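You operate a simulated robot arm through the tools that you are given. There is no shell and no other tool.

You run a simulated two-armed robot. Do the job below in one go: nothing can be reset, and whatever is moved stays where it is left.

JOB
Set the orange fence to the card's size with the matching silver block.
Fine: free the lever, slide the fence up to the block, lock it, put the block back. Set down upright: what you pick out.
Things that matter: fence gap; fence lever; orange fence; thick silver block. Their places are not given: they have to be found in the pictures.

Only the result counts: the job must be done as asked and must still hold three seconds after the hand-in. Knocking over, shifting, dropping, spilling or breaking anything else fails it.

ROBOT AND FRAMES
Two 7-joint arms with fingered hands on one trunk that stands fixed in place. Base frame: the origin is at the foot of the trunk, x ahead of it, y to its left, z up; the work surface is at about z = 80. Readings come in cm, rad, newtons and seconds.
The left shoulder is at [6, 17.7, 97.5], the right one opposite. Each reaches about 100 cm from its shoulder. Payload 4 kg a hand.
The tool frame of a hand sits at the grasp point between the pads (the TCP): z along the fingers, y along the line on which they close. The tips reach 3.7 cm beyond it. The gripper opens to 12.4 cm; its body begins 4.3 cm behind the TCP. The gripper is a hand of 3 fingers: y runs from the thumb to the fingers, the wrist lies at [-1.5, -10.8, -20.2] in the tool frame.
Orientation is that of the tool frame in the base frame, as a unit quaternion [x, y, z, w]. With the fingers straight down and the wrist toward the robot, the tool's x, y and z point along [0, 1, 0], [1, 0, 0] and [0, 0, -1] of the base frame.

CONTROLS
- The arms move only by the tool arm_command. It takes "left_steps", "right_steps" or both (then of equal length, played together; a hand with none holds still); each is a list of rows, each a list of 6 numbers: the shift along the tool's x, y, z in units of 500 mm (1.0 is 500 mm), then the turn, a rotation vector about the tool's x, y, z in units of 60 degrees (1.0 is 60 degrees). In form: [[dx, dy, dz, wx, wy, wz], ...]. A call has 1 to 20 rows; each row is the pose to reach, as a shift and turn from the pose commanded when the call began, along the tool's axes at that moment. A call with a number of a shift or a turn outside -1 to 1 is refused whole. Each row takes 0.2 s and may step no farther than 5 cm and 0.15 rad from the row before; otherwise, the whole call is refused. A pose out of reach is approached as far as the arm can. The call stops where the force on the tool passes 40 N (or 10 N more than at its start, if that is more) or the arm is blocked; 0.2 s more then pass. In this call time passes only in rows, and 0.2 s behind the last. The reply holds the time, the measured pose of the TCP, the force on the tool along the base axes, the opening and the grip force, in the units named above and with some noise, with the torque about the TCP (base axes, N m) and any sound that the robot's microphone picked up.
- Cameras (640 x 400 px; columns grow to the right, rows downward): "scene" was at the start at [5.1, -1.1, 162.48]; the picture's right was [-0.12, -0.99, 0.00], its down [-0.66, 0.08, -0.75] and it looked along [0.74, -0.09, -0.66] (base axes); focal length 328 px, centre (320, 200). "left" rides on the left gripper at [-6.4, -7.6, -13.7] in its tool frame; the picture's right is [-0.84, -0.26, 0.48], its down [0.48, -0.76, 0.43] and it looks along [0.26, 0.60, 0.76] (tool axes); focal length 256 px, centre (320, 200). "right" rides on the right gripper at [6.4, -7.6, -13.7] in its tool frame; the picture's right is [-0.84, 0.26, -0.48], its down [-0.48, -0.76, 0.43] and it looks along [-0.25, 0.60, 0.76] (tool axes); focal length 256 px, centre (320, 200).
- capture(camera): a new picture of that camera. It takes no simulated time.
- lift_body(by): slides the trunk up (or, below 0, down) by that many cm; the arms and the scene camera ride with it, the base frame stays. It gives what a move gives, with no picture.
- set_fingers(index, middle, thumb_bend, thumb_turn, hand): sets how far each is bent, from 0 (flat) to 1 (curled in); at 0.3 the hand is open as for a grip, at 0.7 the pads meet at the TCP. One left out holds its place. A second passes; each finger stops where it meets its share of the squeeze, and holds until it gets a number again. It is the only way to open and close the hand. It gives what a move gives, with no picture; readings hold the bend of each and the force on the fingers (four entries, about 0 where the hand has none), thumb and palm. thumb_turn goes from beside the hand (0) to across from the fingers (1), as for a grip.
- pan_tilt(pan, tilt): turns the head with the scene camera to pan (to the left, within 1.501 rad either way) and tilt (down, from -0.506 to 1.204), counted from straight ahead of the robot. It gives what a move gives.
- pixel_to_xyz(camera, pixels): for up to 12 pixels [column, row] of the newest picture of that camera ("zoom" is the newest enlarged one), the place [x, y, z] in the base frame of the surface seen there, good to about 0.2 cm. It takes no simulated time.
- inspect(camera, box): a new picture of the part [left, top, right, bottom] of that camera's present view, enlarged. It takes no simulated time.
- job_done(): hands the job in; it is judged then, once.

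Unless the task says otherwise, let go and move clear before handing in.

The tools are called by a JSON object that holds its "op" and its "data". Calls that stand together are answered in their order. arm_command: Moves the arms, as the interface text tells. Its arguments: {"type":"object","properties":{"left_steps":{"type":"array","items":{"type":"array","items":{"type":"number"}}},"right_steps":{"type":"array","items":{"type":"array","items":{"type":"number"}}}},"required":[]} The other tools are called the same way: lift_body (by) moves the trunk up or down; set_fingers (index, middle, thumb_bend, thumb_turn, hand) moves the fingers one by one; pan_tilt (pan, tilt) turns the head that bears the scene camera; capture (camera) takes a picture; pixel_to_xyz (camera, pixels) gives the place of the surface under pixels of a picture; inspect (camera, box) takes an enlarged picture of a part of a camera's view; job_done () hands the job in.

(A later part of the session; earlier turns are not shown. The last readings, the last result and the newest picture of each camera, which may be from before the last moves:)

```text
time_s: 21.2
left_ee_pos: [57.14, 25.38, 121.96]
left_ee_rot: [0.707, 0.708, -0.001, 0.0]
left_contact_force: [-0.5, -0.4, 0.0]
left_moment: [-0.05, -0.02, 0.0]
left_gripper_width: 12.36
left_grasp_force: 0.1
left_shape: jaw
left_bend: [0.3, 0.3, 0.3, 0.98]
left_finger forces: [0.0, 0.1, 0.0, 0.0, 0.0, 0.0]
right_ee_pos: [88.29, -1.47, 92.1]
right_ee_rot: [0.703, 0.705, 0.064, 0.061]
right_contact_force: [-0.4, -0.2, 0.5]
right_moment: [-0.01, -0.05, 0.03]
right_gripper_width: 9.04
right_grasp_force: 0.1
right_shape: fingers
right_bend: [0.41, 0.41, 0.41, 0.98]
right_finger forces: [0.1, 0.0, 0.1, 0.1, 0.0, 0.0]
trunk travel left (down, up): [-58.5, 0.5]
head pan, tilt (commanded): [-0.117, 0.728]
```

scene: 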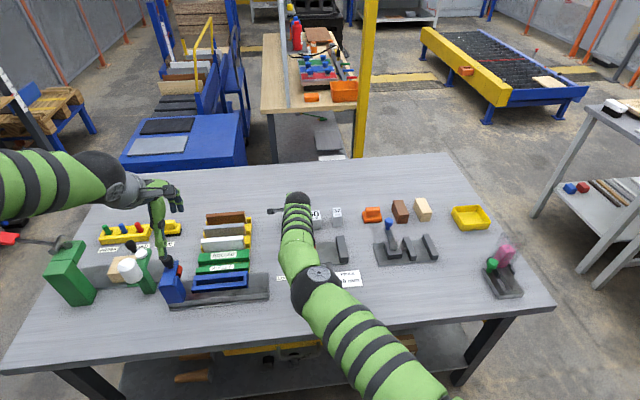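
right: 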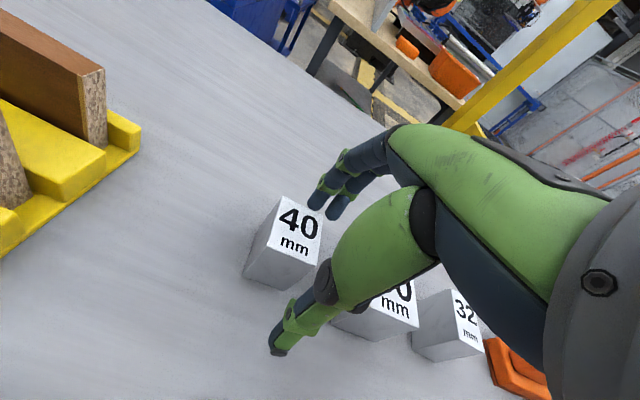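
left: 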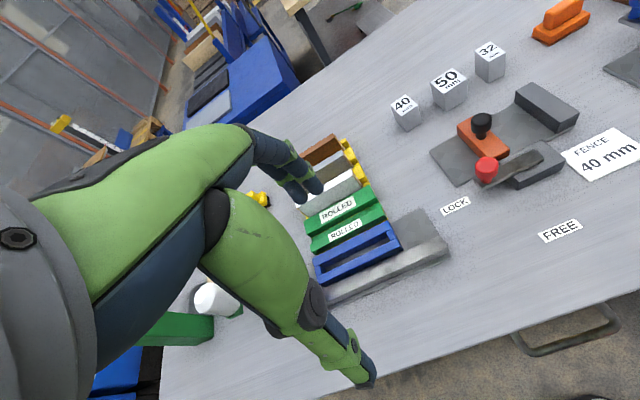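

The left arm is back in place and nothing was touched. I measure the right arm's elbow and wrist in the scene picture to understand the reach limit.

{"op": "capture", "data": {"camera": "scene"}}

{"op": "pixel_to_xyz", "data": {"camera": "scene", "pixels": [[320, 272], [305, 300], [330, 300], [350, 330], [400, 385], [298, 240], [295, 215], [297, 200], [275, 212]]}}

{"op": "inspect", "data": {"camera": "scene", "box": [230, 180, 430, 400]}}

```text
taken
```

scene: 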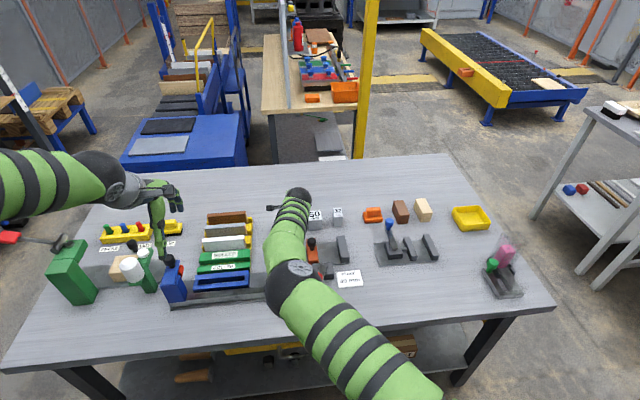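

```text
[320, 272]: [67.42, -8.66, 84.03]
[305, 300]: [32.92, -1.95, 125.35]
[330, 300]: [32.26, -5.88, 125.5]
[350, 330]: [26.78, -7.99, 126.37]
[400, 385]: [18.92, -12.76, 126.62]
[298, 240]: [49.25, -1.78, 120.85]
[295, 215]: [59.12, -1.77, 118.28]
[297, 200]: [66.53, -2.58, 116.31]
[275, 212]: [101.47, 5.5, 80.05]
```

```text
1.82 times, centred on (330, 290) of scene
```

zoom: 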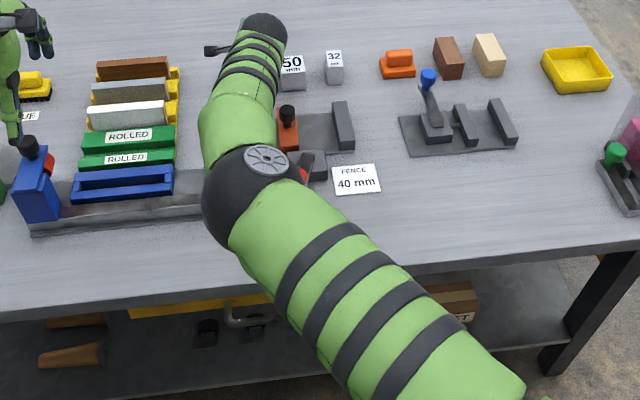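

The elbow (about (33, -3, 120)) is still bent 40°, so with the raised trunk a joint limit, not the arm length, is stopping it; at the original height the arm could stretch fully. I back the hand up and away, then lower the trunk again and retry with the tilt.

{"op": "arm_command", "data": {"right_steps": [[0, -0.03, -0.07, 0, 0, 0], [0, -0.06, -0.14, 0, 0, 0], [0, -0.1, -0.21, 0, 0, 0], [0, -0.13, -0.28, 0, 0, 0]]}}

{"op": "lift_body", "data": {"by": -8}}

```text
time_s: 22.2
left_ee_pos: [57.07, 25.52, 121.93]
left_ee_rot: [0.707, 0.707, 0.0, 0.0]
left_contact_force: [-0.5, 0.2, -0.9]
left_moment: [-0.03, 0.02, 0.01]
left_gripper_width: 12.35
left_grasp_force: 0.0
left_shape: jaw
left_bend: [0.3, 0.3, 0.3, 0.98]
left_finger forces: [0.0, 0.0, 0.0, 0.1, 0.0, 0.1]
right_ee_pos: [79.16, -1.31, 104.52]
right_ee_rot: [0.703, 0.706, 0.063, 0.061]
right_contact_force: [-1.0, 0.1, 0.3]
right_moment: [0.02, -0.01, 0.0]
right_gripper_width: 9.06
right_grasp_force: 0.1
right_shape: fingers
right_bend: [0.41, 0.41, 0.41, 0.98]
right_finger forces: [0.0, 0.0, 0.0, 0.0, 0.0, 0.0]
trunk travel left (down, up): [-58.5, 0.5]
head pan, tilt (commanded): [-0.117, 0.728]
```

```text
time_s: 23.4
left_ee_pos: [57.24, 25.41, 114.03]
left_ee_rot: [0.707, 0.707, 0.0, 0.0]
left_contact_force: [1.0, 0.7, -0.9]
left_moment: [0.01, -0.02, 0.0]
left_gripper_width: 12.36
left_grasp_force: 0.0
left_shape: jaw
left_bend: [0.3, 0.3, 0.3, 0.98]
left_finger forces: [0.0, 0.1, 0.1, 0.1, 0.0, 0.0]
right_ee_pos: [79.25, -1.36, 96.74]
right_ee_rot: [0.704, 0.705, 0.063, 0.06]
right_contact_force: [0.3, -0.6, 0.4]
right_moment: [0.02, 0.05, 0.01]
right_gripper_width: 9.02
right_grasp_force: 0.2
right_shape: fingers
right_bend: [0.41, 0.41, 0.41, 0.98]
right_finger forces: [0.0, 0.0, 0.0, 0.1, 0.0, 0.0]
trunk travel left (down, up): [-50.5, 8.5]
head pan, tilt (commanded): [-0.117, 0.728]
```

Now at (79.3, -1.4, 96.7) with the trunk near its starting height. I go forward and slightly down to (92.5, 0, 92.5), which keeps the tips above the block's top.

{"op": "arm_command", "data": {"right_steps": [[0.0054, 0.0493, 0.0258, 0, 0, 0], [0.0109, 0.0985, 0.0516, 0, 0, 0], [0.0163, 0.1478, 0.0775, 0, 0, 0], [0.0218, 0.197, 0.1033, 0, 0, 0], [0.0272, 0.2463, 0.1291, 0, 0, 0]]}}

{"op": "capture", "data": {"camera": "right"}}

```text
time_s: 24.6
left_ee_pos: [57.01, 25.49, 113.94]
left_ee_rot: [0.707, 0.707, 0.0, 0.0]
left_contact_force: [0.2, -0.2, 0.1]
left_moment: [-0.04, -0.02, 0.0]
left_gripper_width: 12.39
left_grasp_force: 0.2
left_shape: jaw
left_bend: [0.3, 0.3, 0.3, 0.98]
left_finger forces: [0.1, 0.0, 0.0, 0.0, 0.0, 0.1]
right_ee_pos: [90.8, -0.12, 92.99]
right_ee_rot: [0.703, 0.706, 0.064, 0.061]
right_contact_force: [0.2, -1.0, -0.1]
right_moment: [-0.03, -0.01, 0.01]
right_gripper_width: 9.03
right_grasp_force: 0.1
right_shape: fingers
right_bend: [0.41, 0.41, 0.41, 0.98]
right_finger forces: [0.1, 0.0, 0.0, 0.0, 0.1, 0.0]
right hand out of reach, approached as far as the arm can: row 5
trunk travel left (down, up): [-50.5, 8.5]
head pan, tilt (commanded): [-0.117, 0.728]
```

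```text
taken
```

right: 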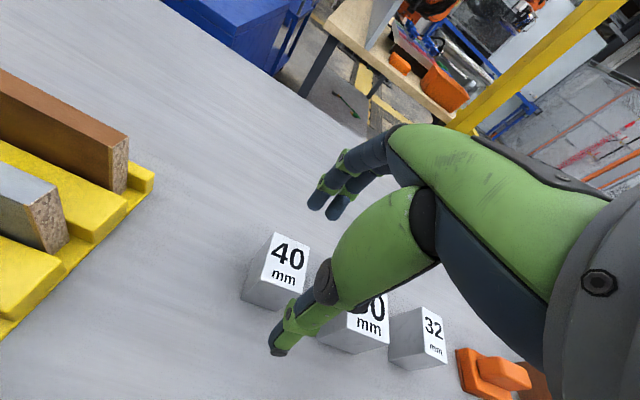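

Reach ends at about x = 91 for this tilt, which the data show is the true arm limit here. A grip with the TCP about 1 cm short of the block's centre still works, so I add 4° tilt and descend part-way to z≈89.

{"op": "arm_command", "data": {"right_steps": [[0.001, 0.001, 0.04, -0.033, 0, 0], [0.002, 0.002, 0.0816, -0.067, 0, 0]]}}

{"op": "capture", "data": {"camera": "right"}}

```text
time_s: 25.2
left_ee_pos: [57.22, 25.36, 113.84]
left_ee_rot: [0.707, 0.707, 0.0, 0.001]
left_contact_force: [-0.7, 0.0, -0.2]
left_moment: [-0.02, 0.03, 0.02]
left_gripper_width: 12.4
left_grasp_force: 0.1
left_shape: jaw
left_bend: [0.3, 0.3, 0.3, 0.98]
left_finger forces: [0.1, 0.0, 0.1, 0.0, 0.0, 0.0]
right_ee_pos: [91.62, -0.11, 88.88]
right_ee_rot: [0.701, 0.702, 0.088, 0.085]
right_contact_force: [0.5, -0.2, 0.4]
right_moment: [-0.01, -0.02, -0.01]
right_gripper_width: 9.06
right_grasp_force: 0.0
right_shape: fingers
right_bend: [0.41, 0.41, 0.41, 0.98]
right_finger forces: [0.0, 0.0, 0.0, 0.0, 0.0, 0.0]
trunk travel left (down, up): [-50.5, 8.5]
head pan, tilt (commanded): [-0.117, 0.728]
```

```text
taken
```

right: 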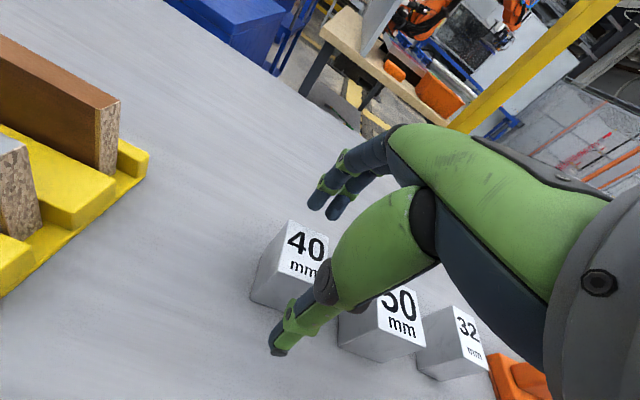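

The pose is reached: (91.6, -0.1, 88.9) with 14° tilt and no reach warning. I check fingertip and block-edge positions before descending.

{"op": "pixel_to_xyz", "data": {"camera": "right", "pixels": [[278, 350], [272, 345], [290, 330], [316, 207], [333, 217], [325, 190], [293, 223], [268, 260], [298, 270], [252, 298], [355, 340], [350, 300]]}}

```text
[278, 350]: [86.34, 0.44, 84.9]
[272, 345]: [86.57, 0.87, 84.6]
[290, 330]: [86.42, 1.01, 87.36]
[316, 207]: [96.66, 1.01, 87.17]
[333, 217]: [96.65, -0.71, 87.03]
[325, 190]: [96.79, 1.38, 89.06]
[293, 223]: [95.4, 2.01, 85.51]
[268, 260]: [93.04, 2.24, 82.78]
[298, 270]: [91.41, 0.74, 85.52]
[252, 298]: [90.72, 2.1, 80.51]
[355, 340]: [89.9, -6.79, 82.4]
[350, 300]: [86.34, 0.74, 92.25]
```

Fingertips (x≈96.7) and thumb clear the block's faces (90.7 and 95.4) by over a centimetre. I descend 3.6 cm straight down to TCP z≈85.3.

{"op": "arm_command", "data": {"right_steps": [[0.001, -0.0052, 0.0233, 0, 0, 0], [0.0015, -0.0103, 0.0466, 0, 0, 0], [0.002, -0.0155, 0.0699, 0, 0, 0]]}}

{"op": "capture", "data": {"camera": "right"}}

```text
time_s: 26.0
left_ee_pos: [57.22, 25.42, 113.89]
left_ee_rot: [0.707, 0.708, 0.0, -0.001]
left_contact_force: [-0.2, -0.8, 0.5]
left_moment: [-0.01, 0.0, -0.03]
left_gripper_width: 12.38
left_grasp_force: 0.0
left_shape: jaw
left_bend: [0.3, 0.3, 0.3, 0.98]
left_finger forces: [0.0, 0.0, 0.0, 0.0, 0.1, 0.0]
right_ee_pos: [91.67, 0.12, 85.33]
right_ee_rot: [0.702, 0.702, 0.087, 0.085]
right_contact_force: [-0.2, -0.5, 0.4]
right_moment: [-0.03, 0.03, 0.0]
right_gripper_width: 9.04
right_grasp_force: 0.1
right_shape: fingers
right_bend: [0.41, 0.41, 0.41, 0.98]
right_finger forces: [0.0, 0.0, 0.0, 0.1, 0.0, 0.0]
trunk travel left (down, up): [-50.5, 8.5]
head pan, tilt (commanded): [-0.117, 0.728]
```

```text
taken
```

right: 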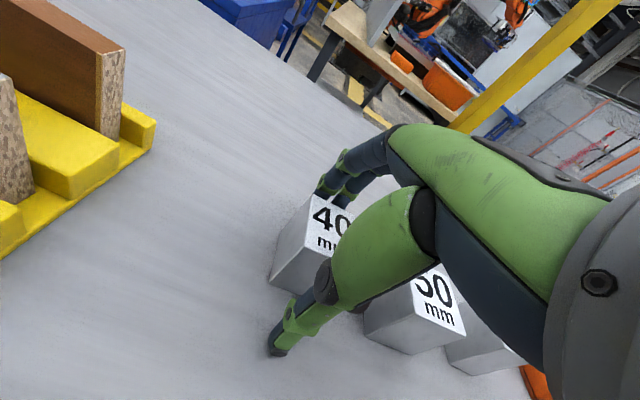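

The hand straddles the block with no contact. I first bring thumb and fingers close to the faces unevenly (since the TCP is short of centre), then squeeze.

{"op": "set_fingers", "data": {"hand": "right", "index": 0.47, "middle": 0.47, "thumb_bend": 0.55}}

{"op": "inspect", "data": {"camera": "right", "box": [230, 140, 430, 380]}}

```text
time_s: 27.0
left_ee_pos: [57.11, 25.4, 113.82]
left_ee_rot: [0.707, 0.707, 0.0, 0.0]
left_contact_force: [-0.1, -0.1, 0.0]
left_moment: [-0.01, -0.04, 0.0]
left_gripper_width: 12.34
left_grasp_force: 0.1
left_shape: jaw
left_bend: [0.3, 0.3, 0.3, 0.98]
left_finger forces: [0.1, 0.0, 0.1, 0.0, 0.0, 0.1]
right_ee_pos: [91.62, 0.11, 85.32]
right_ee_rot: [0.701, 0.702, 0.089, 0.086]
right_contact_force: [0.7, 0.6, -0.8]
right_moment: [-0.02, 0.04, -0.02]
right_gripper_width: 5.95
right_grasp_force: 0.4
right_shape: fingers
right_bend: [0.47, 0.47, 0.55, 0.98]
right_finger forces: [0.1, 0.1, 0.0, 0.0, 0.0, 0.1]
trunk travel left (down, up): [-50.5, 8.5]
head pan, tilt (commanded): [-0.117, 0.728]
```

```text
1.67 times, centred on (330, 260) of right
```

zoom: 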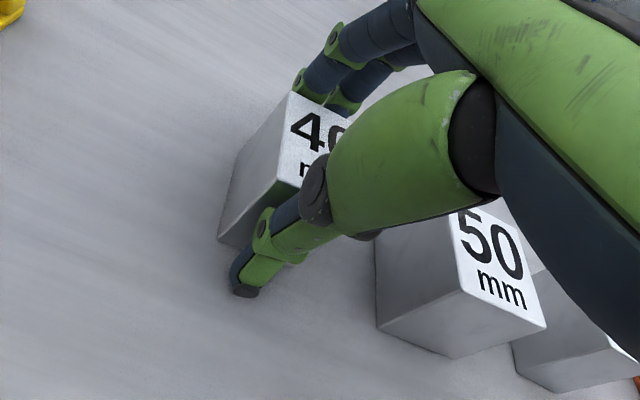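

Opening is 5.95 cm with no contact yet against a 4.6 cm deep block. I close a little more to find first contact.

{"op": "set_fingers", "data": {"hand": "right", "index": 0.495, "middle": 0.495, "thumb_bend": 0.58}}

```text
time_s: 28.0
left_ee_pos: [57.25, 25.43, 113.8]
left_ee_rot: [0.707, 0.708, 0.0, 0.0]
left_contact_force: [-0.2, -0.6, -0.3]
left_moment: [0.04, -0.01, -0.02]
left_gripper_width: 12.4
left_grasp_force: 0.1
left_shape: jaw
left_bend: [0.3, 0.3, 0.3, 0.98]
left_finger forces: [0.0, 0.0, 0.0, 0.1, 0.0, 0.1]
right_ee_pos: [91.66, -0.0, 85.41]
right_ee_rot: [0.701, 0.702, 0.087, 0.086]
right_contact_force: [1.3, 0.2, 0.5]
right_moment: [0.0, -0.07, 0.01]
right_gripper_width: 5.49
right_grasp_force: 1.1
right_shape: fingers
right_bend: [0.48, 0.48, 0.57, 0.98]
right_finger forces: [0.7, 1.2, 0.0, 0.0, 0.8, 0.0]
trunk travel left (down, up): [-50.5, 8.5]
head pan, tilt (commanded): [-0.117, 0.728]
```

Both sides now touch (fingers 0.7/1.2 N, thumb 0.8 N). I squeeze by commanding both sides past contact by the same amount.

{"op": "set_fingers", "data": {"hand": "right", "index": 0.58, "middle": 0.58, "thumb_bend": 0.67}}

```text
time_s: 29.0
left_ee_pos: [57.26, 25.42, 113.99]
left_ee_rot: [0.708, 0.707, 0.0, 0.0]
left_contact_force: [0.0, 0.3, 0.4]
left_moment: [-0.02, 0.02, -0.02]
left_gripper_width: 12.36
left_grasp_force: 0.0
left_shape: jaw
left_bend: [0.3, 0.3, 0.3, 0.98]
left_finger forces: [0.0, 0.0, 0.0, 0.0, 0.1, 0.1]
right_ee_pos: [91.58, 0.11, 85.43]
right_ee_rot: [0.701, 0.702, 0.089, 0.085]
right_contact_force: [0.3, -1.2, 4.4]
right_moment: [-0.06, -0.27, -0.03]
right_gripper_width: 5.23
right_grasp_force: 19.3
right_shape: fingers
right_bend: [0.5, 0.5, 0.62, 0.97]
right_finger forces: [11.1, 8.8, 0.1, 0.1, 19.2, 0.0]
trunk travel left (down, up): [-50.5, 8.5]
head pan, tilt (commanded): [-0.117, 0.728]
```

Grip force is about 19 N. I check that the block still stands square before lifting.

{"op": "inspect", "data": {"camera": "right", "box": [230, 140, 430, 380]}}

{"op": "inspect", "data": {"camera": "left", "box": [320, 0, 640, 200]}}

{"op": "inspect", "data": {"camera": "scene", "box": [250, 170, 390, 270]}}

```text
1.67 times, centred on (330, 260) of right
```

zoom: 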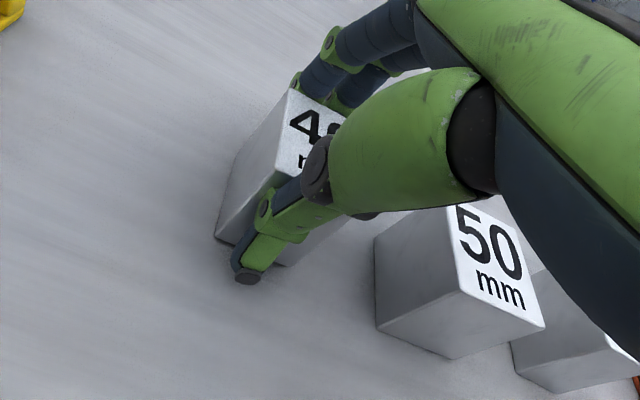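

```text
2.00 times, centred on (480, 100) of left
```

zoom: 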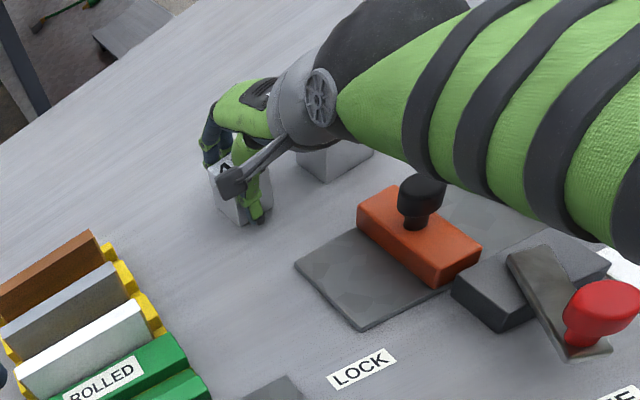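

```text
4.00 times, centred on (320, 220) of scene
```

zoom: 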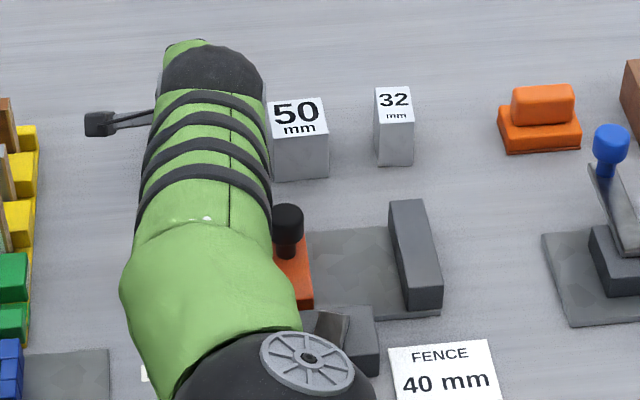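

The left camera sees the grip well; I zoom on it to judge contact and block uprightness.

{"op": "inspect", "data": {"camera": "left", "box": [400, 30, 510, 130]}}

```text
4.00 times, centred on (455, 80) of left
```

zoom: 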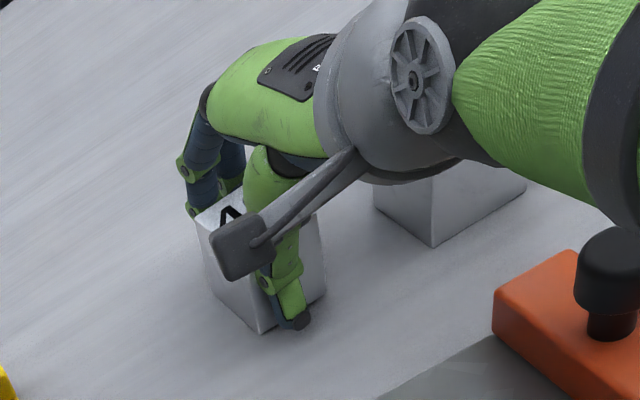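

The block looks upright with the thumb low and the fingers high on it. I test-lift by 1 cm and check the load.

{"op": "arm_command", "data": {"right_steps": [[0, 0.0024, -0.0097, 0, 0, 0], [0, 0.0049, -0.0194, 0, 0, 0]]}}

{"op": "inspect", "data": {"camera": "left", "box": [400, 30, 510, 130]}}

{"op": "inspect", "data": {"camera": "right", "box": [230, 140, 430, 380]}}

```text
time_s: 29.6
left_ee_pos: [57.2, 25.48, 113.79]
left_ee_rot: [0.707, 0.707, 0.0, 0.0]
left_contact_force: [-0.6, 0.1, -0.4]
left_moment: [0.01, -0.03, 0.02]
left_gripper_width: 12.36
left_grasp_force: 0.1
left_shape: jaw
left_bend: [0.3, 0.3, 0.3, 0.98]
left_finger forces: [0.0, 0.0, 0.0, 0.0, 0.0, 0.0]
right_ee_pos: [91.59, 0.13, 86.36]
right_ee_rot: [0.701, 0.703, 0.089, 0.085]
right_contact_force: [-0.5, -0.1, -2.7]
right_moment: [0.01, 0.06, -0.04]
right_gripper_width: 5.22
right_grasp_force: 20.0
right_shape: fingers
right_bend: [0.5, 0.51, 0.62, 0.97]
right_finger forces: [11.1, 8.7, 0.0, 0.0, 19.9, 0.1]
trunk travel left (down, up): [-50.5, 8.5]
head pan, tilt (commanded): [-0.117, 0.728]
```

```text
4.00 times, centred on (455, 80) of left
```

zoom: 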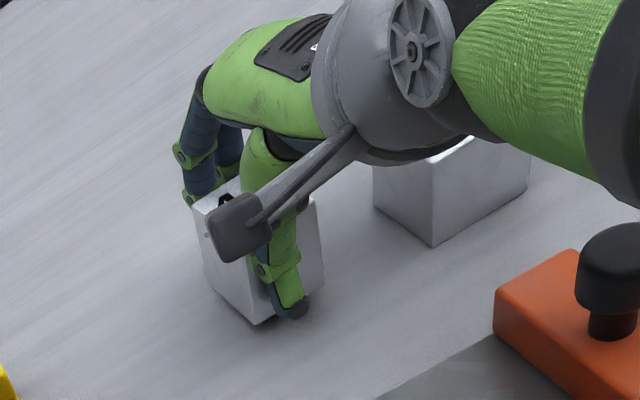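

```text
1.67 times, centred on (330, 260) of right
```

zoom: 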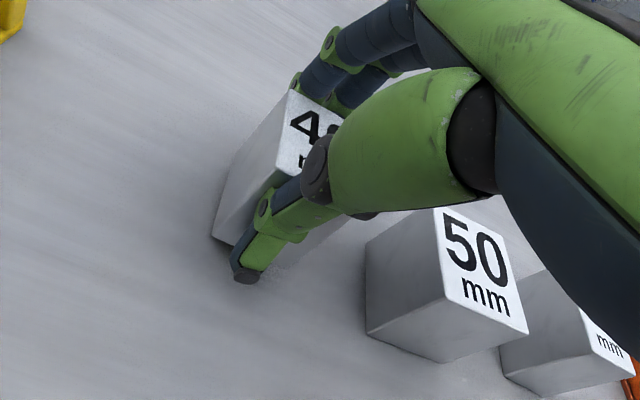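

The block is in the air (2.7 N, grip steady at 20 N). I check its tilt from its corner points.

{"op": "pixel_to_xyz", "data": {"camera": "zoom", "pixels": [[293, 98], [280, 165], [277, 182], [270, 180], [290, 95], [217, 232], [240, 200], [270, 130], [232, 180], [300, 165]]}}

```text
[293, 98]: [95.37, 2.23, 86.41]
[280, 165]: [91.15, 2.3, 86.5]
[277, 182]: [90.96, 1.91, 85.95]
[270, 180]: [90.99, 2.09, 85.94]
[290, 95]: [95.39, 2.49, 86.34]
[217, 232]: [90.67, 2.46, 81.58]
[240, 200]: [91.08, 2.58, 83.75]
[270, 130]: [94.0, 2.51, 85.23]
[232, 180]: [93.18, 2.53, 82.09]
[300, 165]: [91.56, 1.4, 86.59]
```

The block is level (top points at z 86.4–86.5) and held about 1.6 cm ahead of the TCP. I raise it and carry it over to above the gap next to the stop, with its bottom passing above the fence knob.

{"op": "arm_command", "data": {"right_steps": [[0, 0.0063, -0.05, 0, 0, 0], [0, 0.0049, -0.1019, 0, 0, 0], [0, -0.0218, -0.1601, 0, 0, 0], [0, -0.0508, -0.2086, 0, 0, 0], [-0.035, -0.0654, -0.2122, 0, 0, 0], [-0.07, -0.0799, -0.2159, 0, 0, 0], [-0.105, -0.0945, -0.2196, 0, 0, 0], [-0.14, -0.109, -0.2232, 0, 0, 0], [-0.175, -0.1236, -0.2268, 0, 0, 0], [-0.21, -0.1381, -0.2305, 0, 0, 0], [-0.247, -0.1663, -0.2376, 0, 0, 0], [-0.284, -0.1944, -0.2446, 0, 0, 0]]}}

{"op": "capture", "data": {"camera": "right"}}

{"op": "capture", "data": {"camera": "left"}}

{"op": "capture", "data": {"camera": "scene"}}

```text
time_s: 32.2
left_ee_pos: [57.31, 25.48, 113.92]
left_ee_rot: [0.706, 0.708, 0.001, 0.0]
left_contact_force: [-0.1, 0.4, -0.1]
left_moment: [0.0, 0.03, 0.02]
left_gripper_width: 12.34
left_grasp_force: 0.1
left_shape: jaw
left_bend: [0.3, 0.3, 0.3, 0.98]
left_finger forces: [0.1, 0.1, 0.0, 0.1, 0.1, 0.0]
right_ee_pos: [79.31, -14.13, 95.75]
right_ee_rot: [0.701, 0.703, 0.088, 0.085]
right_contact_force: [0.2, -0.3, -3.0]
right_moment: [-0.01, 0.04, 0.01]
right_gripper_width: 5.2
right_grasp_force: 20.2
right_shape: fingers
right_bend: [0.5, 0.51, 0.62, 0.96]
right_finger forces: [10.8, 8.7, 0.0, 0.0, 19.7, 0.0]
trunk travel left (down, up): [-50.5, 8.5]
head pan, tilt (commanded): [-0.117, 0.728]
```

```text
taken
```

right: 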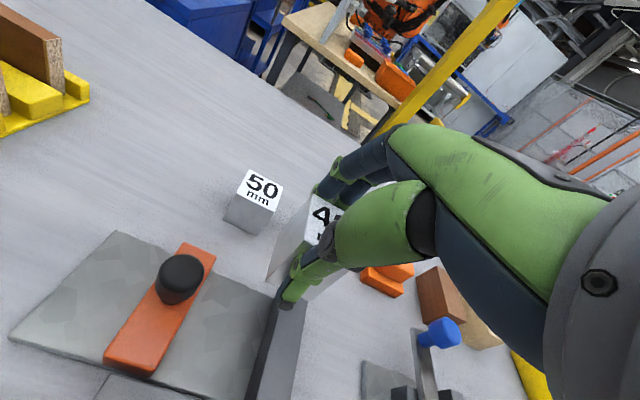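

```text
taken
```

left: 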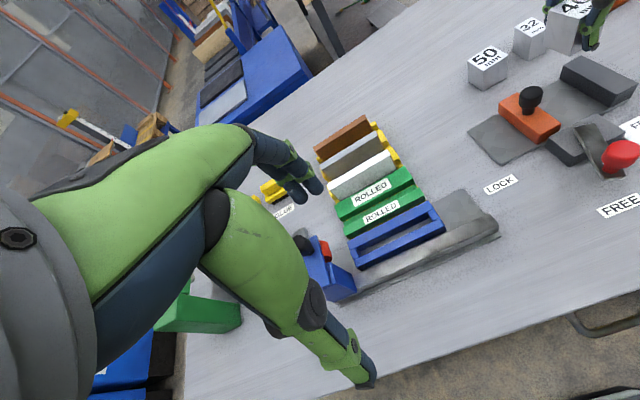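

```text
taken
```

scene: 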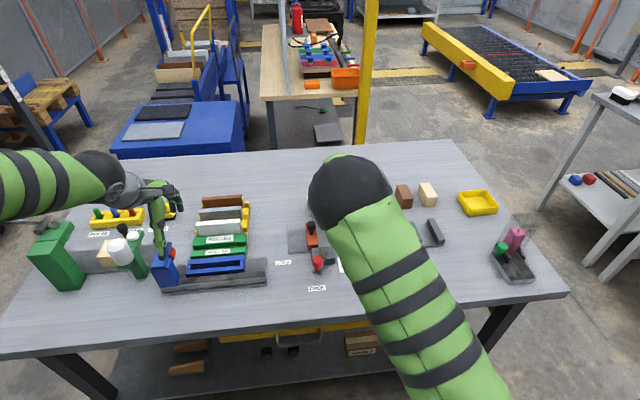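

The block hangs above the fixture. I measure block faces and the stop/fence edges in the right camera for accurate placement.

{"op": "inspect", "data": {"camera": "right", "box": [100, 160, 380, 400]}}

```text
1.67 times, centred on (240, 280) of right
```

zoom: 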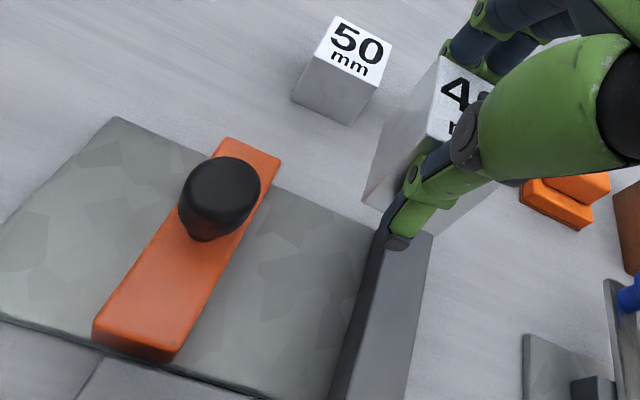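

{"op": "pixel_to_xyz", "data": {"camera": "zoom", "pixels": [[440, 65], [432, 130], [410, 100], [380, 190], [400, 150], [372, 170], [425, 150], [378, 260], [360, 340], [425, 250], [400, 380], [350, 370]]}}

{"op": "pixel_to_xyz", "data": {"camera": "zoom", "pixels": [[270, 165], [190, 330], [225, 145], [100, 325], [220, 165], [235, 180], [215, 190], [185, 200], [258, 185], [395, 245], [375, 230], [370, 245]]}}

```text
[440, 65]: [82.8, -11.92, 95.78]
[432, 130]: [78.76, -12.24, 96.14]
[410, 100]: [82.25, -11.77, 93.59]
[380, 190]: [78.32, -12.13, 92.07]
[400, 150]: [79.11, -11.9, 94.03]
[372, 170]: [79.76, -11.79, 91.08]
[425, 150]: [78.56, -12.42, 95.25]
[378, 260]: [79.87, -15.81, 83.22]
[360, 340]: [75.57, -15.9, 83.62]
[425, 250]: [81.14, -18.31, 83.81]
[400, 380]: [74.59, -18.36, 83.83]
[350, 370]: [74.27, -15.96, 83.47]
```

```text
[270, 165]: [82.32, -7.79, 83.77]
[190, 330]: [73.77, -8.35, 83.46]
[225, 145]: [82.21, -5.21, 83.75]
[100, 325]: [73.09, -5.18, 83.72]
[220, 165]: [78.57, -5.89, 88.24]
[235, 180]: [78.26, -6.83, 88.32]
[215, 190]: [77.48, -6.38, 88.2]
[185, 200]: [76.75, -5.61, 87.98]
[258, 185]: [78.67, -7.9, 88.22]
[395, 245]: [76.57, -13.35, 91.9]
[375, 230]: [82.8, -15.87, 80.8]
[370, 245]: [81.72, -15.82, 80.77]
```

The block's left face is at y≈-11.85, so its right face is about 0.15 cm from the stop's face (y≈-16.0). I shift 0.4 cm left for clearance and descend to just above the plate.

{"op": "arm_command", "data": {"right_steps": [[0.0076, 0, 0, 0, 0, 0], [0.0076, -0.0112, 0.0446, 0, 0, 0], [0.0076, -0.0224, 0.0893, 0, 0, 0], [0.0076, -0.0335, 0.1339, 0, 0, 0], [0.0076, -0.0391, 0.1562, 0, 0, 0], [0.0076, -0.0432, 0.1727, 0, 0, 0]]}}

{"op": "inspect", "data": {"camera": "right", "box": [160, 120, 400, 320]}}

```text
time_s: 33.6
left_ee_pos: [57.18, 25.4, 113.87]
left_ee_rot: [0.707, 0.707, 0.0, 0.0]
left_contact_force: [-0.3, 0.1, -0.8]
left_moment: [0.0, 0.0, 0.03]
left_gripper_width: 12.37
left_grasp_force: 0.0
left_shape: jaw
left_bend: [0.3, 0.3, 0.3, 0.98]
left_finger forces: [0.0, 0.1, 0.0, 0.1, 0.1, 0.0]
right_ee_pos: [79.34, -13.7, 86.79]
right_ee_rot: [0.701, 0.702, 0.088, 0.086]
right_contact_force: [-0.2, -0.2, -3.1]
right_moment: [-0.01, 0.05, 0.0]
right_gripper_width: 5.2
right_grasp_force: 19.7
right_shape: fingers
right_bend: [0.5, 0.51, 0.62, 0.96]
right_finger forces: [10.8, 8.6, 0.1, 0.0, 19.4, 0.1]
trunk travel left (down, up): [-50.5, 8.5]
head pan, tilt (commanded): [-0.117, 0.728]
```

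```text
2.00 times, centred on (280, 220) of right
```

zoom: 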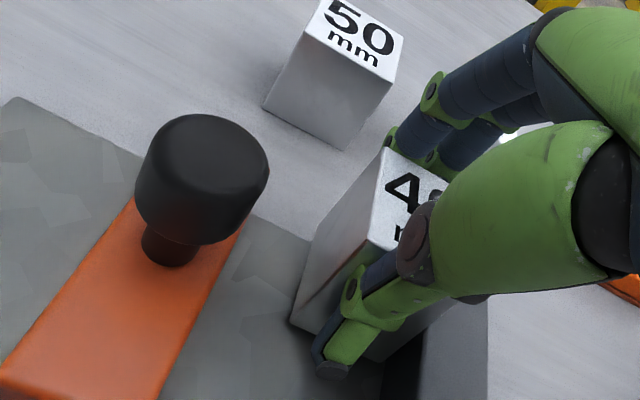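

The block is between fence and stop with no side force. I lower the last few millimetres until the plate takes the weight.

{"op": "arm_command", "data": {"right_steps": [[0, -0.0007, 0.0029, 0, 0, 0], [0, -0.0015, 0.0058, 0, 0, 0], [0, -0.0022, 0.0087, 0, 0, 0]]}}

```text
time_s: 34.4
left_ee_pos: [57.24, 25.41, 113.89]
left_ee_rot: [0.707, 0.707, 0.0, 0.0]
left_contact_force: [-0.4, 0.4, 0.5]
left_moment: [0.02, 0.05, -0.01]
left_gripper_width: 12.38
left_grasp_force: 0.0
left_shape: jaw
left_bend: [0.3, 0.3, 0.3, 0.98]
left_finger forces: [0.0, 0.1, 0.0, 0.0, 0.0, 0.0]
right_ee_pos: [79.39, -13.77, 86.46]
right_ee_rot: [0.701, 0.703, 0.088, 0.085]
right_contact_force: [0.1, -0.4, -2.6]
right_moment: [0.0, 0.01, -0.01]
right_gripper_width: 5.2
right_grasp_force: 19.5
right_shape: fingers
right_bend: [0.5, 0.51, 0.62, 0.96]
right_finger forces: [10.8, 8.5, 0.1, 0.1, 19.5, 0.1]
trunk travel left (down, up): [-50.5, 8.5]
head pan, tilt (commanded): [-0.117, 0.728]
```

{"op": "arm_command", "data": {"right_steps": [[0, -0.0006, 0.0022, 0, 0, 0], [0, -0.0011, 0.0044, 0, 0, 0]]}}

```text
time_s: 35.0
left_ee_pos: [57.17, 25.52, 113.94]
left_ee_rot: [0.707, 0.707, -0.001, 0.0]
left_contact_force: [0.0, -0.6, -0.5]
left_moment: [0.02, -0.05, 0.04]
left_gripper_width: 12.39
left_grasp_force: 0.1
left_shape: jaw
left_bend: [0.3, 0.3, 0.3, 0.98]
left_finger forces: [0.0, 0.1, 0.0, 0.0, 0.0, 0.0]
right_ee_pos: [79.37, -13.79, 86.32]
right_ee_rot: [0.701, 0.702, 0.088, 0.086]
right_contact_force: [0.8, 0.5, 1.2]
right_moment: [-0.06, -0.1, 0.02]
right_gripper_width: 5.21
right_grasp_force: 19.6
right_shape: fingers
right_bend: [0.5, 0.51, 0.62, 0.96]
right_finger forces: [10.8, 8.8, 0.0, 0.0, 19.6, 0.0]
trunk travel left (down, up): [-50.5, 8.5]
head pan, tilt (commanded): [-0.117, 0.728]
```

The plate now carries the block (force changed to +1.2 N). I open both sides a little to release it.

{"op": "set_fingers", "data": {"hand": "right", "index": 0.44, "middle": 0.44, "thumb_bend": 0.52}}

{"op": "inspect", "data": {"camera": "right", "box": [160, 120, 400, 320]}}

```text
time_s: 36.0
left_ee_pos: [57.14, 25.41, 113.81]
left_ee_rot: [0.707, 0.707, 0.0, 0.0]
left_contact_force: [0.5, -0.4, 0.5]
left_moment: [0.0, 0.01, 0.0]
left_gripper_width: 12.38
left_grasp_force: 0.0
left_shape: jaw
left_bend: [0.3, 0.3, 0.3, 0.98]
left_finger forces: [0.0, 0.0, 0.0, 0.1, 0.1, 0.1]
right_ee_pos: [79.26, -13.83, 86.21]
right_ee_rot: [0.701, 0.703, 0.088, 0.085]
right_contact_force: [0.9, 0.3, 0.3]
right_moment: [0.03, 0.0, 0.01]
right_gripper_width: 6.85
right_grasp_force: 0.2
right_shape: fingers
right_bend: [0.44, 0.44, 0.52, 0.97]
right_finger forces: [0.1, 0.0, 0.1, 0.0, 0.1, 0.1]
trunk travel left (down, up): [-50.5, 8.5]
head pan, tilt (commanded): [-0.117, 0.728]
```

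```text
2.00 times, centred on (280, 220) of right
```

zoom: 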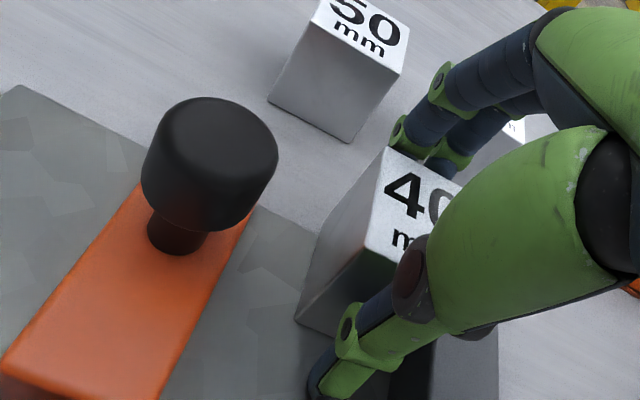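

Released with no forces. I lift the hand straight up 12 cm and look at the fixture.

{"op": "arm_command", "data": {"right_steps": [[0, 0.0097, -0.0388, 0, 0, 0], [0, 0.0243, -0.097, 0, 0, 0], [0, 0.0389, -0.1552, 0, 0, 0], [0, 0.0583, -0.2328, 0, 0, 0]]}}

{"op": "capture", "data": {"camera": "right"}}

{"op": "inspect", "data": {"camera": "left", "box": [440, 0, 640, 200]}}

```text
time_s: 37.0
left_ee_pos: [57.07, 25.46, 113.92]
left_ee_rot: [0.707, 0.707, 0.0, 0.0]
left_contact_force: [0.1, -0.3, 0.9]
left_moment: [-0.02, -0.03, 0.01]
left_gripper_width: 12.4
left_grasp_force: 0.1
left_shape: jaw
left_bend: [0.3, 0.3, 0.3, 0.98]
left_finger forces: [0.1, 0.0, 0.1, 0.0, 0.0, 0.1]
right_ee_pos: [79.2, -13.74, 98.22]
right_ee_rot: [0.7, 0.703, 0.088, 0.085]
right_contact_force: [-0.8, -0.3, 0.9]
right_moment: [-0.04, 0.0, 0.01]
right_gripper_width: 6.86
right_grasp_force: 0.1
right_shape: fingers
right_bend: [0.44, 0.44, 0.52, 0.97]
right_finger forces: [0.0, 0.1, 0.1, 0.0, 0.1, 0.0]
trunk travel left (down, up): [-50.5, 8.5]
head pan, tilt (commanded): [-0.117, 0.728]
```

```text
taken
```

right: 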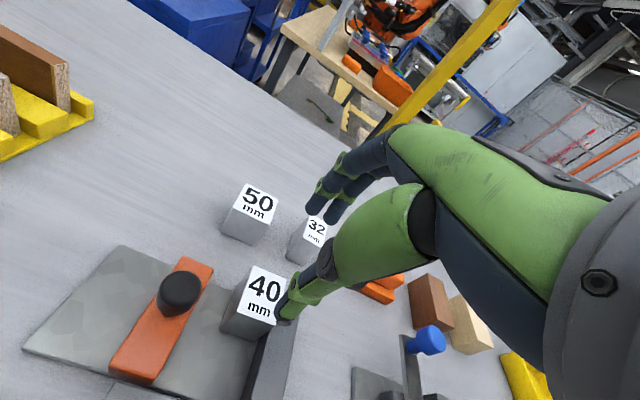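

```text
2.00 times, centred on (540, 100) of left
```

zoom: 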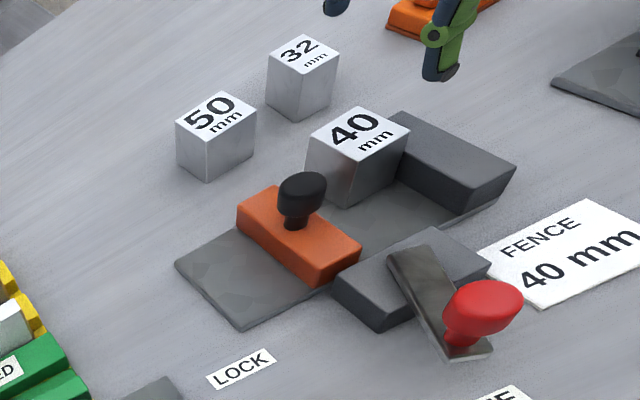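

The 40 block stands squarely between fence and stop. I now move the right hand over to the fence's left side, bring it upright again and close the fingers into a pusher.

{"op": "arm_command", "data": {"right_steps": [[0.061, -0.0024, -0.0006, 0.0585, 0, 0], [0.122, -0.0049, -0.0012, 0.117, 0, 0], [0.183, -0.0073, -0.0018, 0.1755, 0, 0], [0.244, -0.0097, -0.0024, 0.234, 0, 0]]}}

{"op": "set_fingers", "data": {"hand": "right", "index": 0.69, "middle": 0.69, "thumb_bend": 0.69}}

{"op": "capture", "data": {"camera": "right"}}

{"op": "capture", "data": {"camera": "scene"}}

```text
time_s: 38.0
left_ee_pos: [57.28, 25.6, 113.8]
left_ee_rot: [0.707, 0.707, 0.001, 0.0]
left_contact_force: [-0.1, -0.5, -0.2]
left_moment: [0.01, -0.01, -0.03]
left_gripper_width: 12.37
left_grasp_force: 0.0
left_shape: jaw
left_bend: [0.3, 0.3, 0.3, 0.98]
left_finger forces: [0.0, 0.1, 0.0, 0.0, 0.0, 0.0]
right_ee_pos: [78.83, -1.53, 98.18]
right_ee_rot: [0.706, 0.708, 0.001, -0.001]
right_contact_force: [-0.7, 0.7, 0.4]
right_moment: [0.0, 0.01, 0.01]
right_gripper_width: 6.89
right_grasp_force: 0.1
right_shape: fingers
right_bend: [0.44, 0.44, 0.52, 0.98]
right_finger forces: [0.0, 0.0, 0.0, 0.0, 0.1, 0.1]
trunk travel left (down, up): [-50.5, 8.5]
head pan, tilt (commanded): [-0.117, 0.728]
```

```text
time_s: 39.0
left_ee_pos: [57.31, 25.48, 113.91]
left_ee_rot: [0.707, 0.707, 0.0, 0.0]
left_contact_force: [0.6, -0.1, -0.4]
left_moment: [0.03, -0.01, 0.01]
left_gripper_width: 12.34
left_grasp_force: 0.0
left_shape: jaw
left_bend: [0.3, 0.3, 0.3, 0.98]
left_finger forces: [0.0, 0.1, 0.0, 0.1, 0.1, 0.0]
right_ee_pos: [78.82, -1.5, 98.32]
right_ee_rot: [0.706, 0.708, 0.001, 0.0]
right_contact_force: [0.7, 0.0, 0.1]
right_moment: [0.0, -0.01, 0.0]
right_gripper_width: 0.39
right_grasp_force: 0.0
right_shape: fingers
right_bend: [0.69, 0.69, 0.69, 0.98]
right_finger forces: [0.0, 0.1, 0.0, 0.0, 0.0, 0.1]
trunk travel left (down, up): [-50.5, 8.5]
head pan, tilt (commanded): [-0.117, 0.728]
```

```text
taken
```

right: 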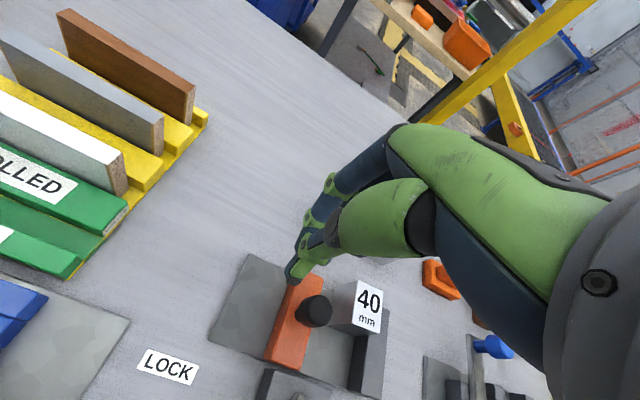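

```text
taken
```

scene: 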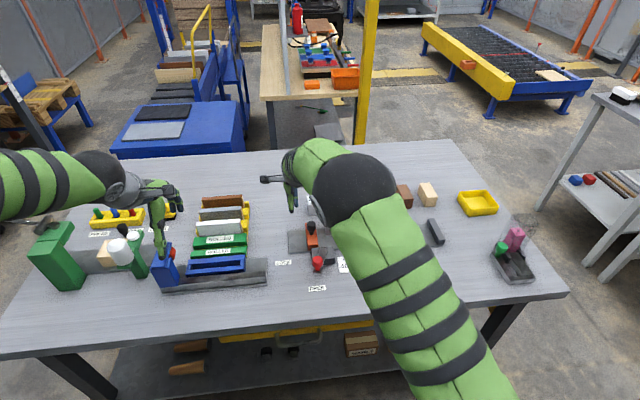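

The fingers are closed; tips appear at right-view pixel (298,272), left of the fence. I measure them to set the pushing height and start.

{"op": "pixel_to_xyz", "data": {"camera": "right", "pixels": [[297, 272], [290, 270], [305, 262], [312, 225], [322, 245], [345, 225], [330, 260], [298, 300], [283, 340]]}}

{"op": "inspect", "data": {"camera": "right", "box": [230, 160, 430, 360]}}

{"op": "inspect", "data": {"camera": "left", "box": [400, 0, 600, 160]}}

```text
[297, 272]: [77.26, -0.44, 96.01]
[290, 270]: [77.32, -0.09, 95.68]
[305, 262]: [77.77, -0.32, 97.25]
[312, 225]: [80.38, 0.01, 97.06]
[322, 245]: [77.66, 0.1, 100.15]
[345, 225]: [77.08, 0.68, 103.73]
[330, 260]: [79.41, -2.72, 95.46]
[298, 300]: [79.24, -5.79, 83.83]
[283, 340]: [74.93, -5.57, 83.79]
```

```text
2.00 times, centred on (330, 260) of right
```

zoom: 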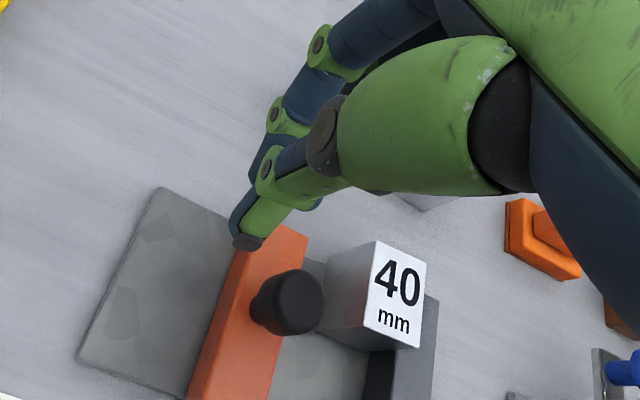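

```text
2.50 times, centred on (500, 80) of left
```

zoom: 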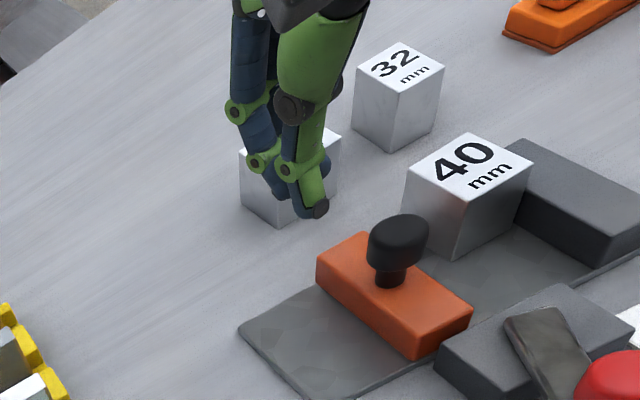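

The pusher's edge is at y≈-3, clear of the fence face at -5.3. I descend to TCP z≈86 so the tips sit at fence height above the plate.

{"op": "arm_command", "data": {"right_steps": [[0, 0, 0.08, 0, 0, 0], [0, 0, 0.16, 0, 0, 0], [0, 0, 0.21, 0, 0, 0], [0, 0, 0.245, 0, 0, 0]]}}

{"op": "inspect", "data": {"camera": "left", "box": [400, 0, 600, 160]}}

{"op": "inspect", "data": {"camera": "right", "box": [230, 160, 430, 360]}}

```text
time_s: 40.0
left_ee_pos: [57.16, 25.51, 113.76]
left_ee_rot: [0.708, 0.707, 0.0, 0.0]
left_contact_force: [0.0, -1.0, 0.8]
left_moment: [-0.03, 0.0, -0.02]
left_gripper_width: 12.36
left_grasp_force: 0.0
left_shape: jaw
left_bend: [0.3, 0.3, 0.3, 0.98]
left_finger forces: [0.1, 0.0, 0.0, 0.0, 0.0, 0.0]
right_ee_pos: [78.8, -1.47, 85.91]
right_ee_rot: [0.707, 0.708, 0.003, -0.001]
right_contact_force: [0.2, 0.8, 0.2]
right_moment: [0.03, 0.03, 0.01]
right_gripper_width: 0.41
right_grasp_force: 0.1
right_shape: fingers
right_bend: [0.69, 0.69, 0.69, 0.98]
right_finger forces: [0.0, 0.0, 0.0, 0.0, 0.1, 0.0]
trunk travel left (down, up): [-50.5, 8.5]
head pan, tilt (commanded): [-0.117, 0.728]
```

```text
2.50 times, centred on (500, 80) of left
```

zoom: 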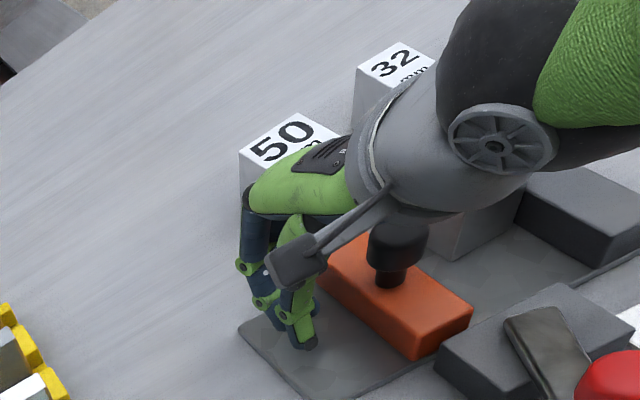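

```text
2.00 times, centred on (330, 260) of right
```

zoom: 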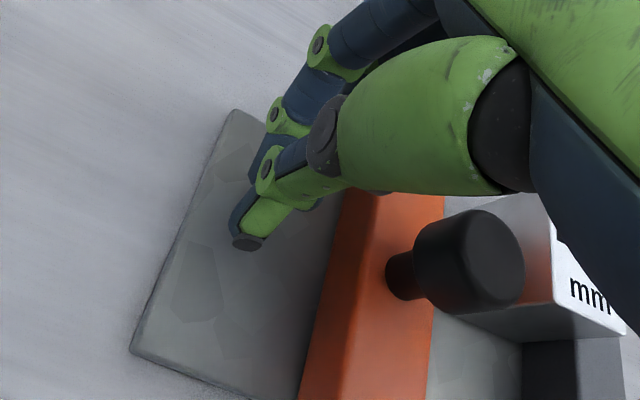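

All clear. I push the fence toward the block (-y) slowly, first 5 cm of hand travel.

{"op": "arm_command", "data": {"right_steps": [[-0.01, 0, 0, 0, 0, 0], [-0.02, 0, 0, 0, 0, 0], [-0.03, 0, 0, 0, 0, 0], [-0.04, 0, 0, 0, 0, 0], [-0.05, 0, 0, 0, 0, 0], [-0.06, 0, 0, 0, 0, 0], [-0.07, 0, 0, 0, 0, 0], [-0.08, 0, 0, 0, 0, 0], [-0.09, 0, 0, 0, 0, 0]]}}

{"op": "inspect", "data": {"camera": "left", "box": [440, 0, 640, 160]}}

{"op": "inspect", "data": {"camera": "right", "box": [230, 160, 430, 360]}}

```text
time_s: 42.0
left_ee_pos: [57.23, 25.48, 113.93]
left_ee_rot: [0.707, 0.707, -0.001, 0.0]
left_contact_force: [0.6, -0.3, 0.1]
left_moment: [0.01, 0.04, -0.01]
left_gripper_width: 12.38
left_grasp_force: 0.0
left_shape: jaw
left_bend: [0.3, 0.3, 0.3, 0.98]
left_finger forces: [0.0, 0.1, 0.0, 0.0, 0.0, 0.0]
right_ee_pos: [78.74, -6.21, 86.12]
right_ee_rot: [0.706, 0.708, 0.002, -0.001]
right_contact_force: [0.7, 0.6, 0.1]
right_moment: [0.05, 0.0, 0.01]
right_gripper_width: 0.4
right_grasp_force: 0.8
right_shape: fingers
right_bend: [0.69, 0.69, 0.69, 0.98]
right_finger forces: [0.0, 0.9, 0.0, 0.0, 0.1, 0.0]
trunk travel left (down, up): [-50.5, 8.5]
head pan, tilt (commanded): [-0.117, 0.728]
```

```text
2.50 times, centred on (540, 80) of left
```

zoom: 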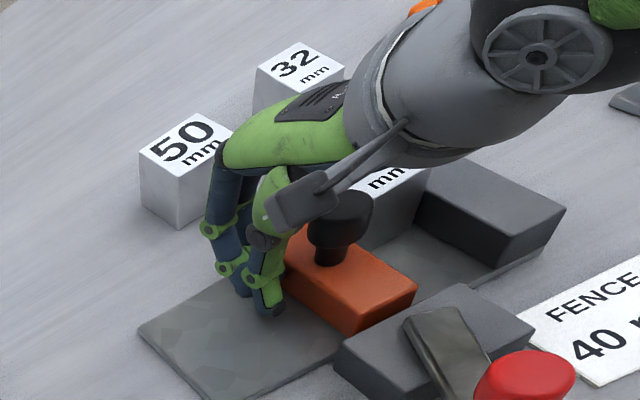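

```text
2.00 times, centred on (330, 260) of right
```

zoom: 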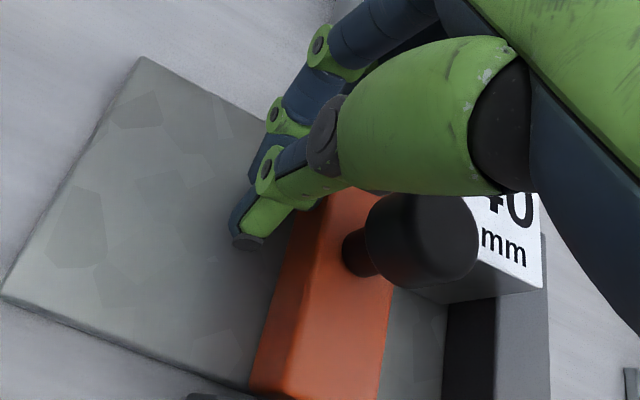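

The fence slides easily (under 1 N). I measure the remaining gap between fence and block before the final push.

{"op": "pixel_to_xyz", "data": {"camera": "zoom", "pixels": [[390, 295], [380, 360], [300, 260], [265, 340], [440, 300], [430, 330], [470, 295], [530, 230], [448, 305], [500, 320]]}}

```text
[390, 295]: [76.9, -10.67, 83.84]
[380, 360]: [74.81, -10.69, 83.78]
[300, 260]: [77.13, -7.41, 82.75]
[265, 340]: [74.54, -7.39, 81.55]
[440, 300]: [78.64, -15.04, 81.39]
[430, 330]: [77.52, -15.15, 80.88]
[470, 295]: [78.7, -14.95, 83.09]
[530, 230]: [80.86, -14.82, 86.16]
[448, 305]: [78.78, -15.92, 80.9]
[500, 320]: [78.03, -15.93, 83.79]
```

The fence face is at about y=-10.6, with roughly 1.3 cm left until block and stop are both tight. I continue in 2 mm rows.

{"op": "arm_command", "data": {"right_steps": [[-0.004, 0, 0, 0, 0, 0], [-0.008, 0, 0, 0, 0, 0], [-0.012, 0, 0, 0, 0, 0], [-0.016, 0, 0, 0, 0, 0], [-0.02, 0, 0, 0, 0, 0]]}}

{"op": "inspect", "data": {"camera": "right", "box": [230, 160, 430, 360]}}

```text
time_s: 43.2
left_ee_pos: [57.17, 25.44, 114.0]
left_ee_rot: [0.707, 0.707, 0.0, 0.0]
left_contact_force: [0.1, -0.1, 0.5]
left_moment: [0.01, 0.02, 0.0]
left_gripper_width: 12.39
left_grasp_force: 0.0
left_shape: jaw
left_bend: [0.3, 0.3, 0.3, 0.98]
left_finger forces: [0.0, 0.0, 0.1, 0.0, 0.0, 0.0]
right_ee_pos: [78.77, -7.03, 85.99]
right_ee_rot: [0.706, 0.708, 0.002, 0.0]
right_contact_force: [0.0, 1.3, 0.0]
right_moment: [0.04, -0.01, 0.05]
right_gripper_width: 0.43
right_grasp_force: 1.4
right_shape: fingers
right_bend: [0.69, 0.69, 0.69, 0.98]
right_finger forces: [0.1, 2.0, 0.0, 0.0, 0.1, 0.0]
trunk travel left (down, up): [-50.5, 8.5]
head pan, tilt (commanded): [-0.117, 0.728]
```

```text
2.00 times, centred on (330, 260) of right
```

zoom: 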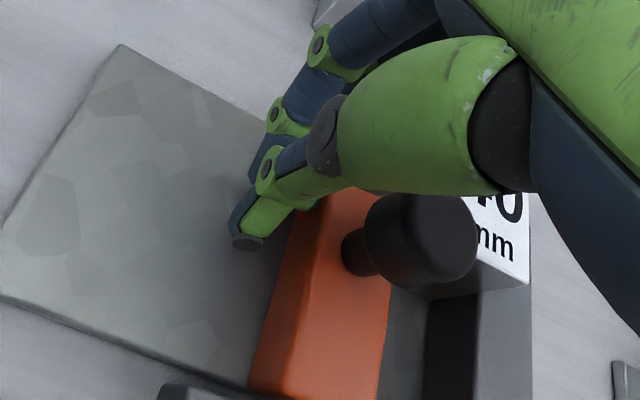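

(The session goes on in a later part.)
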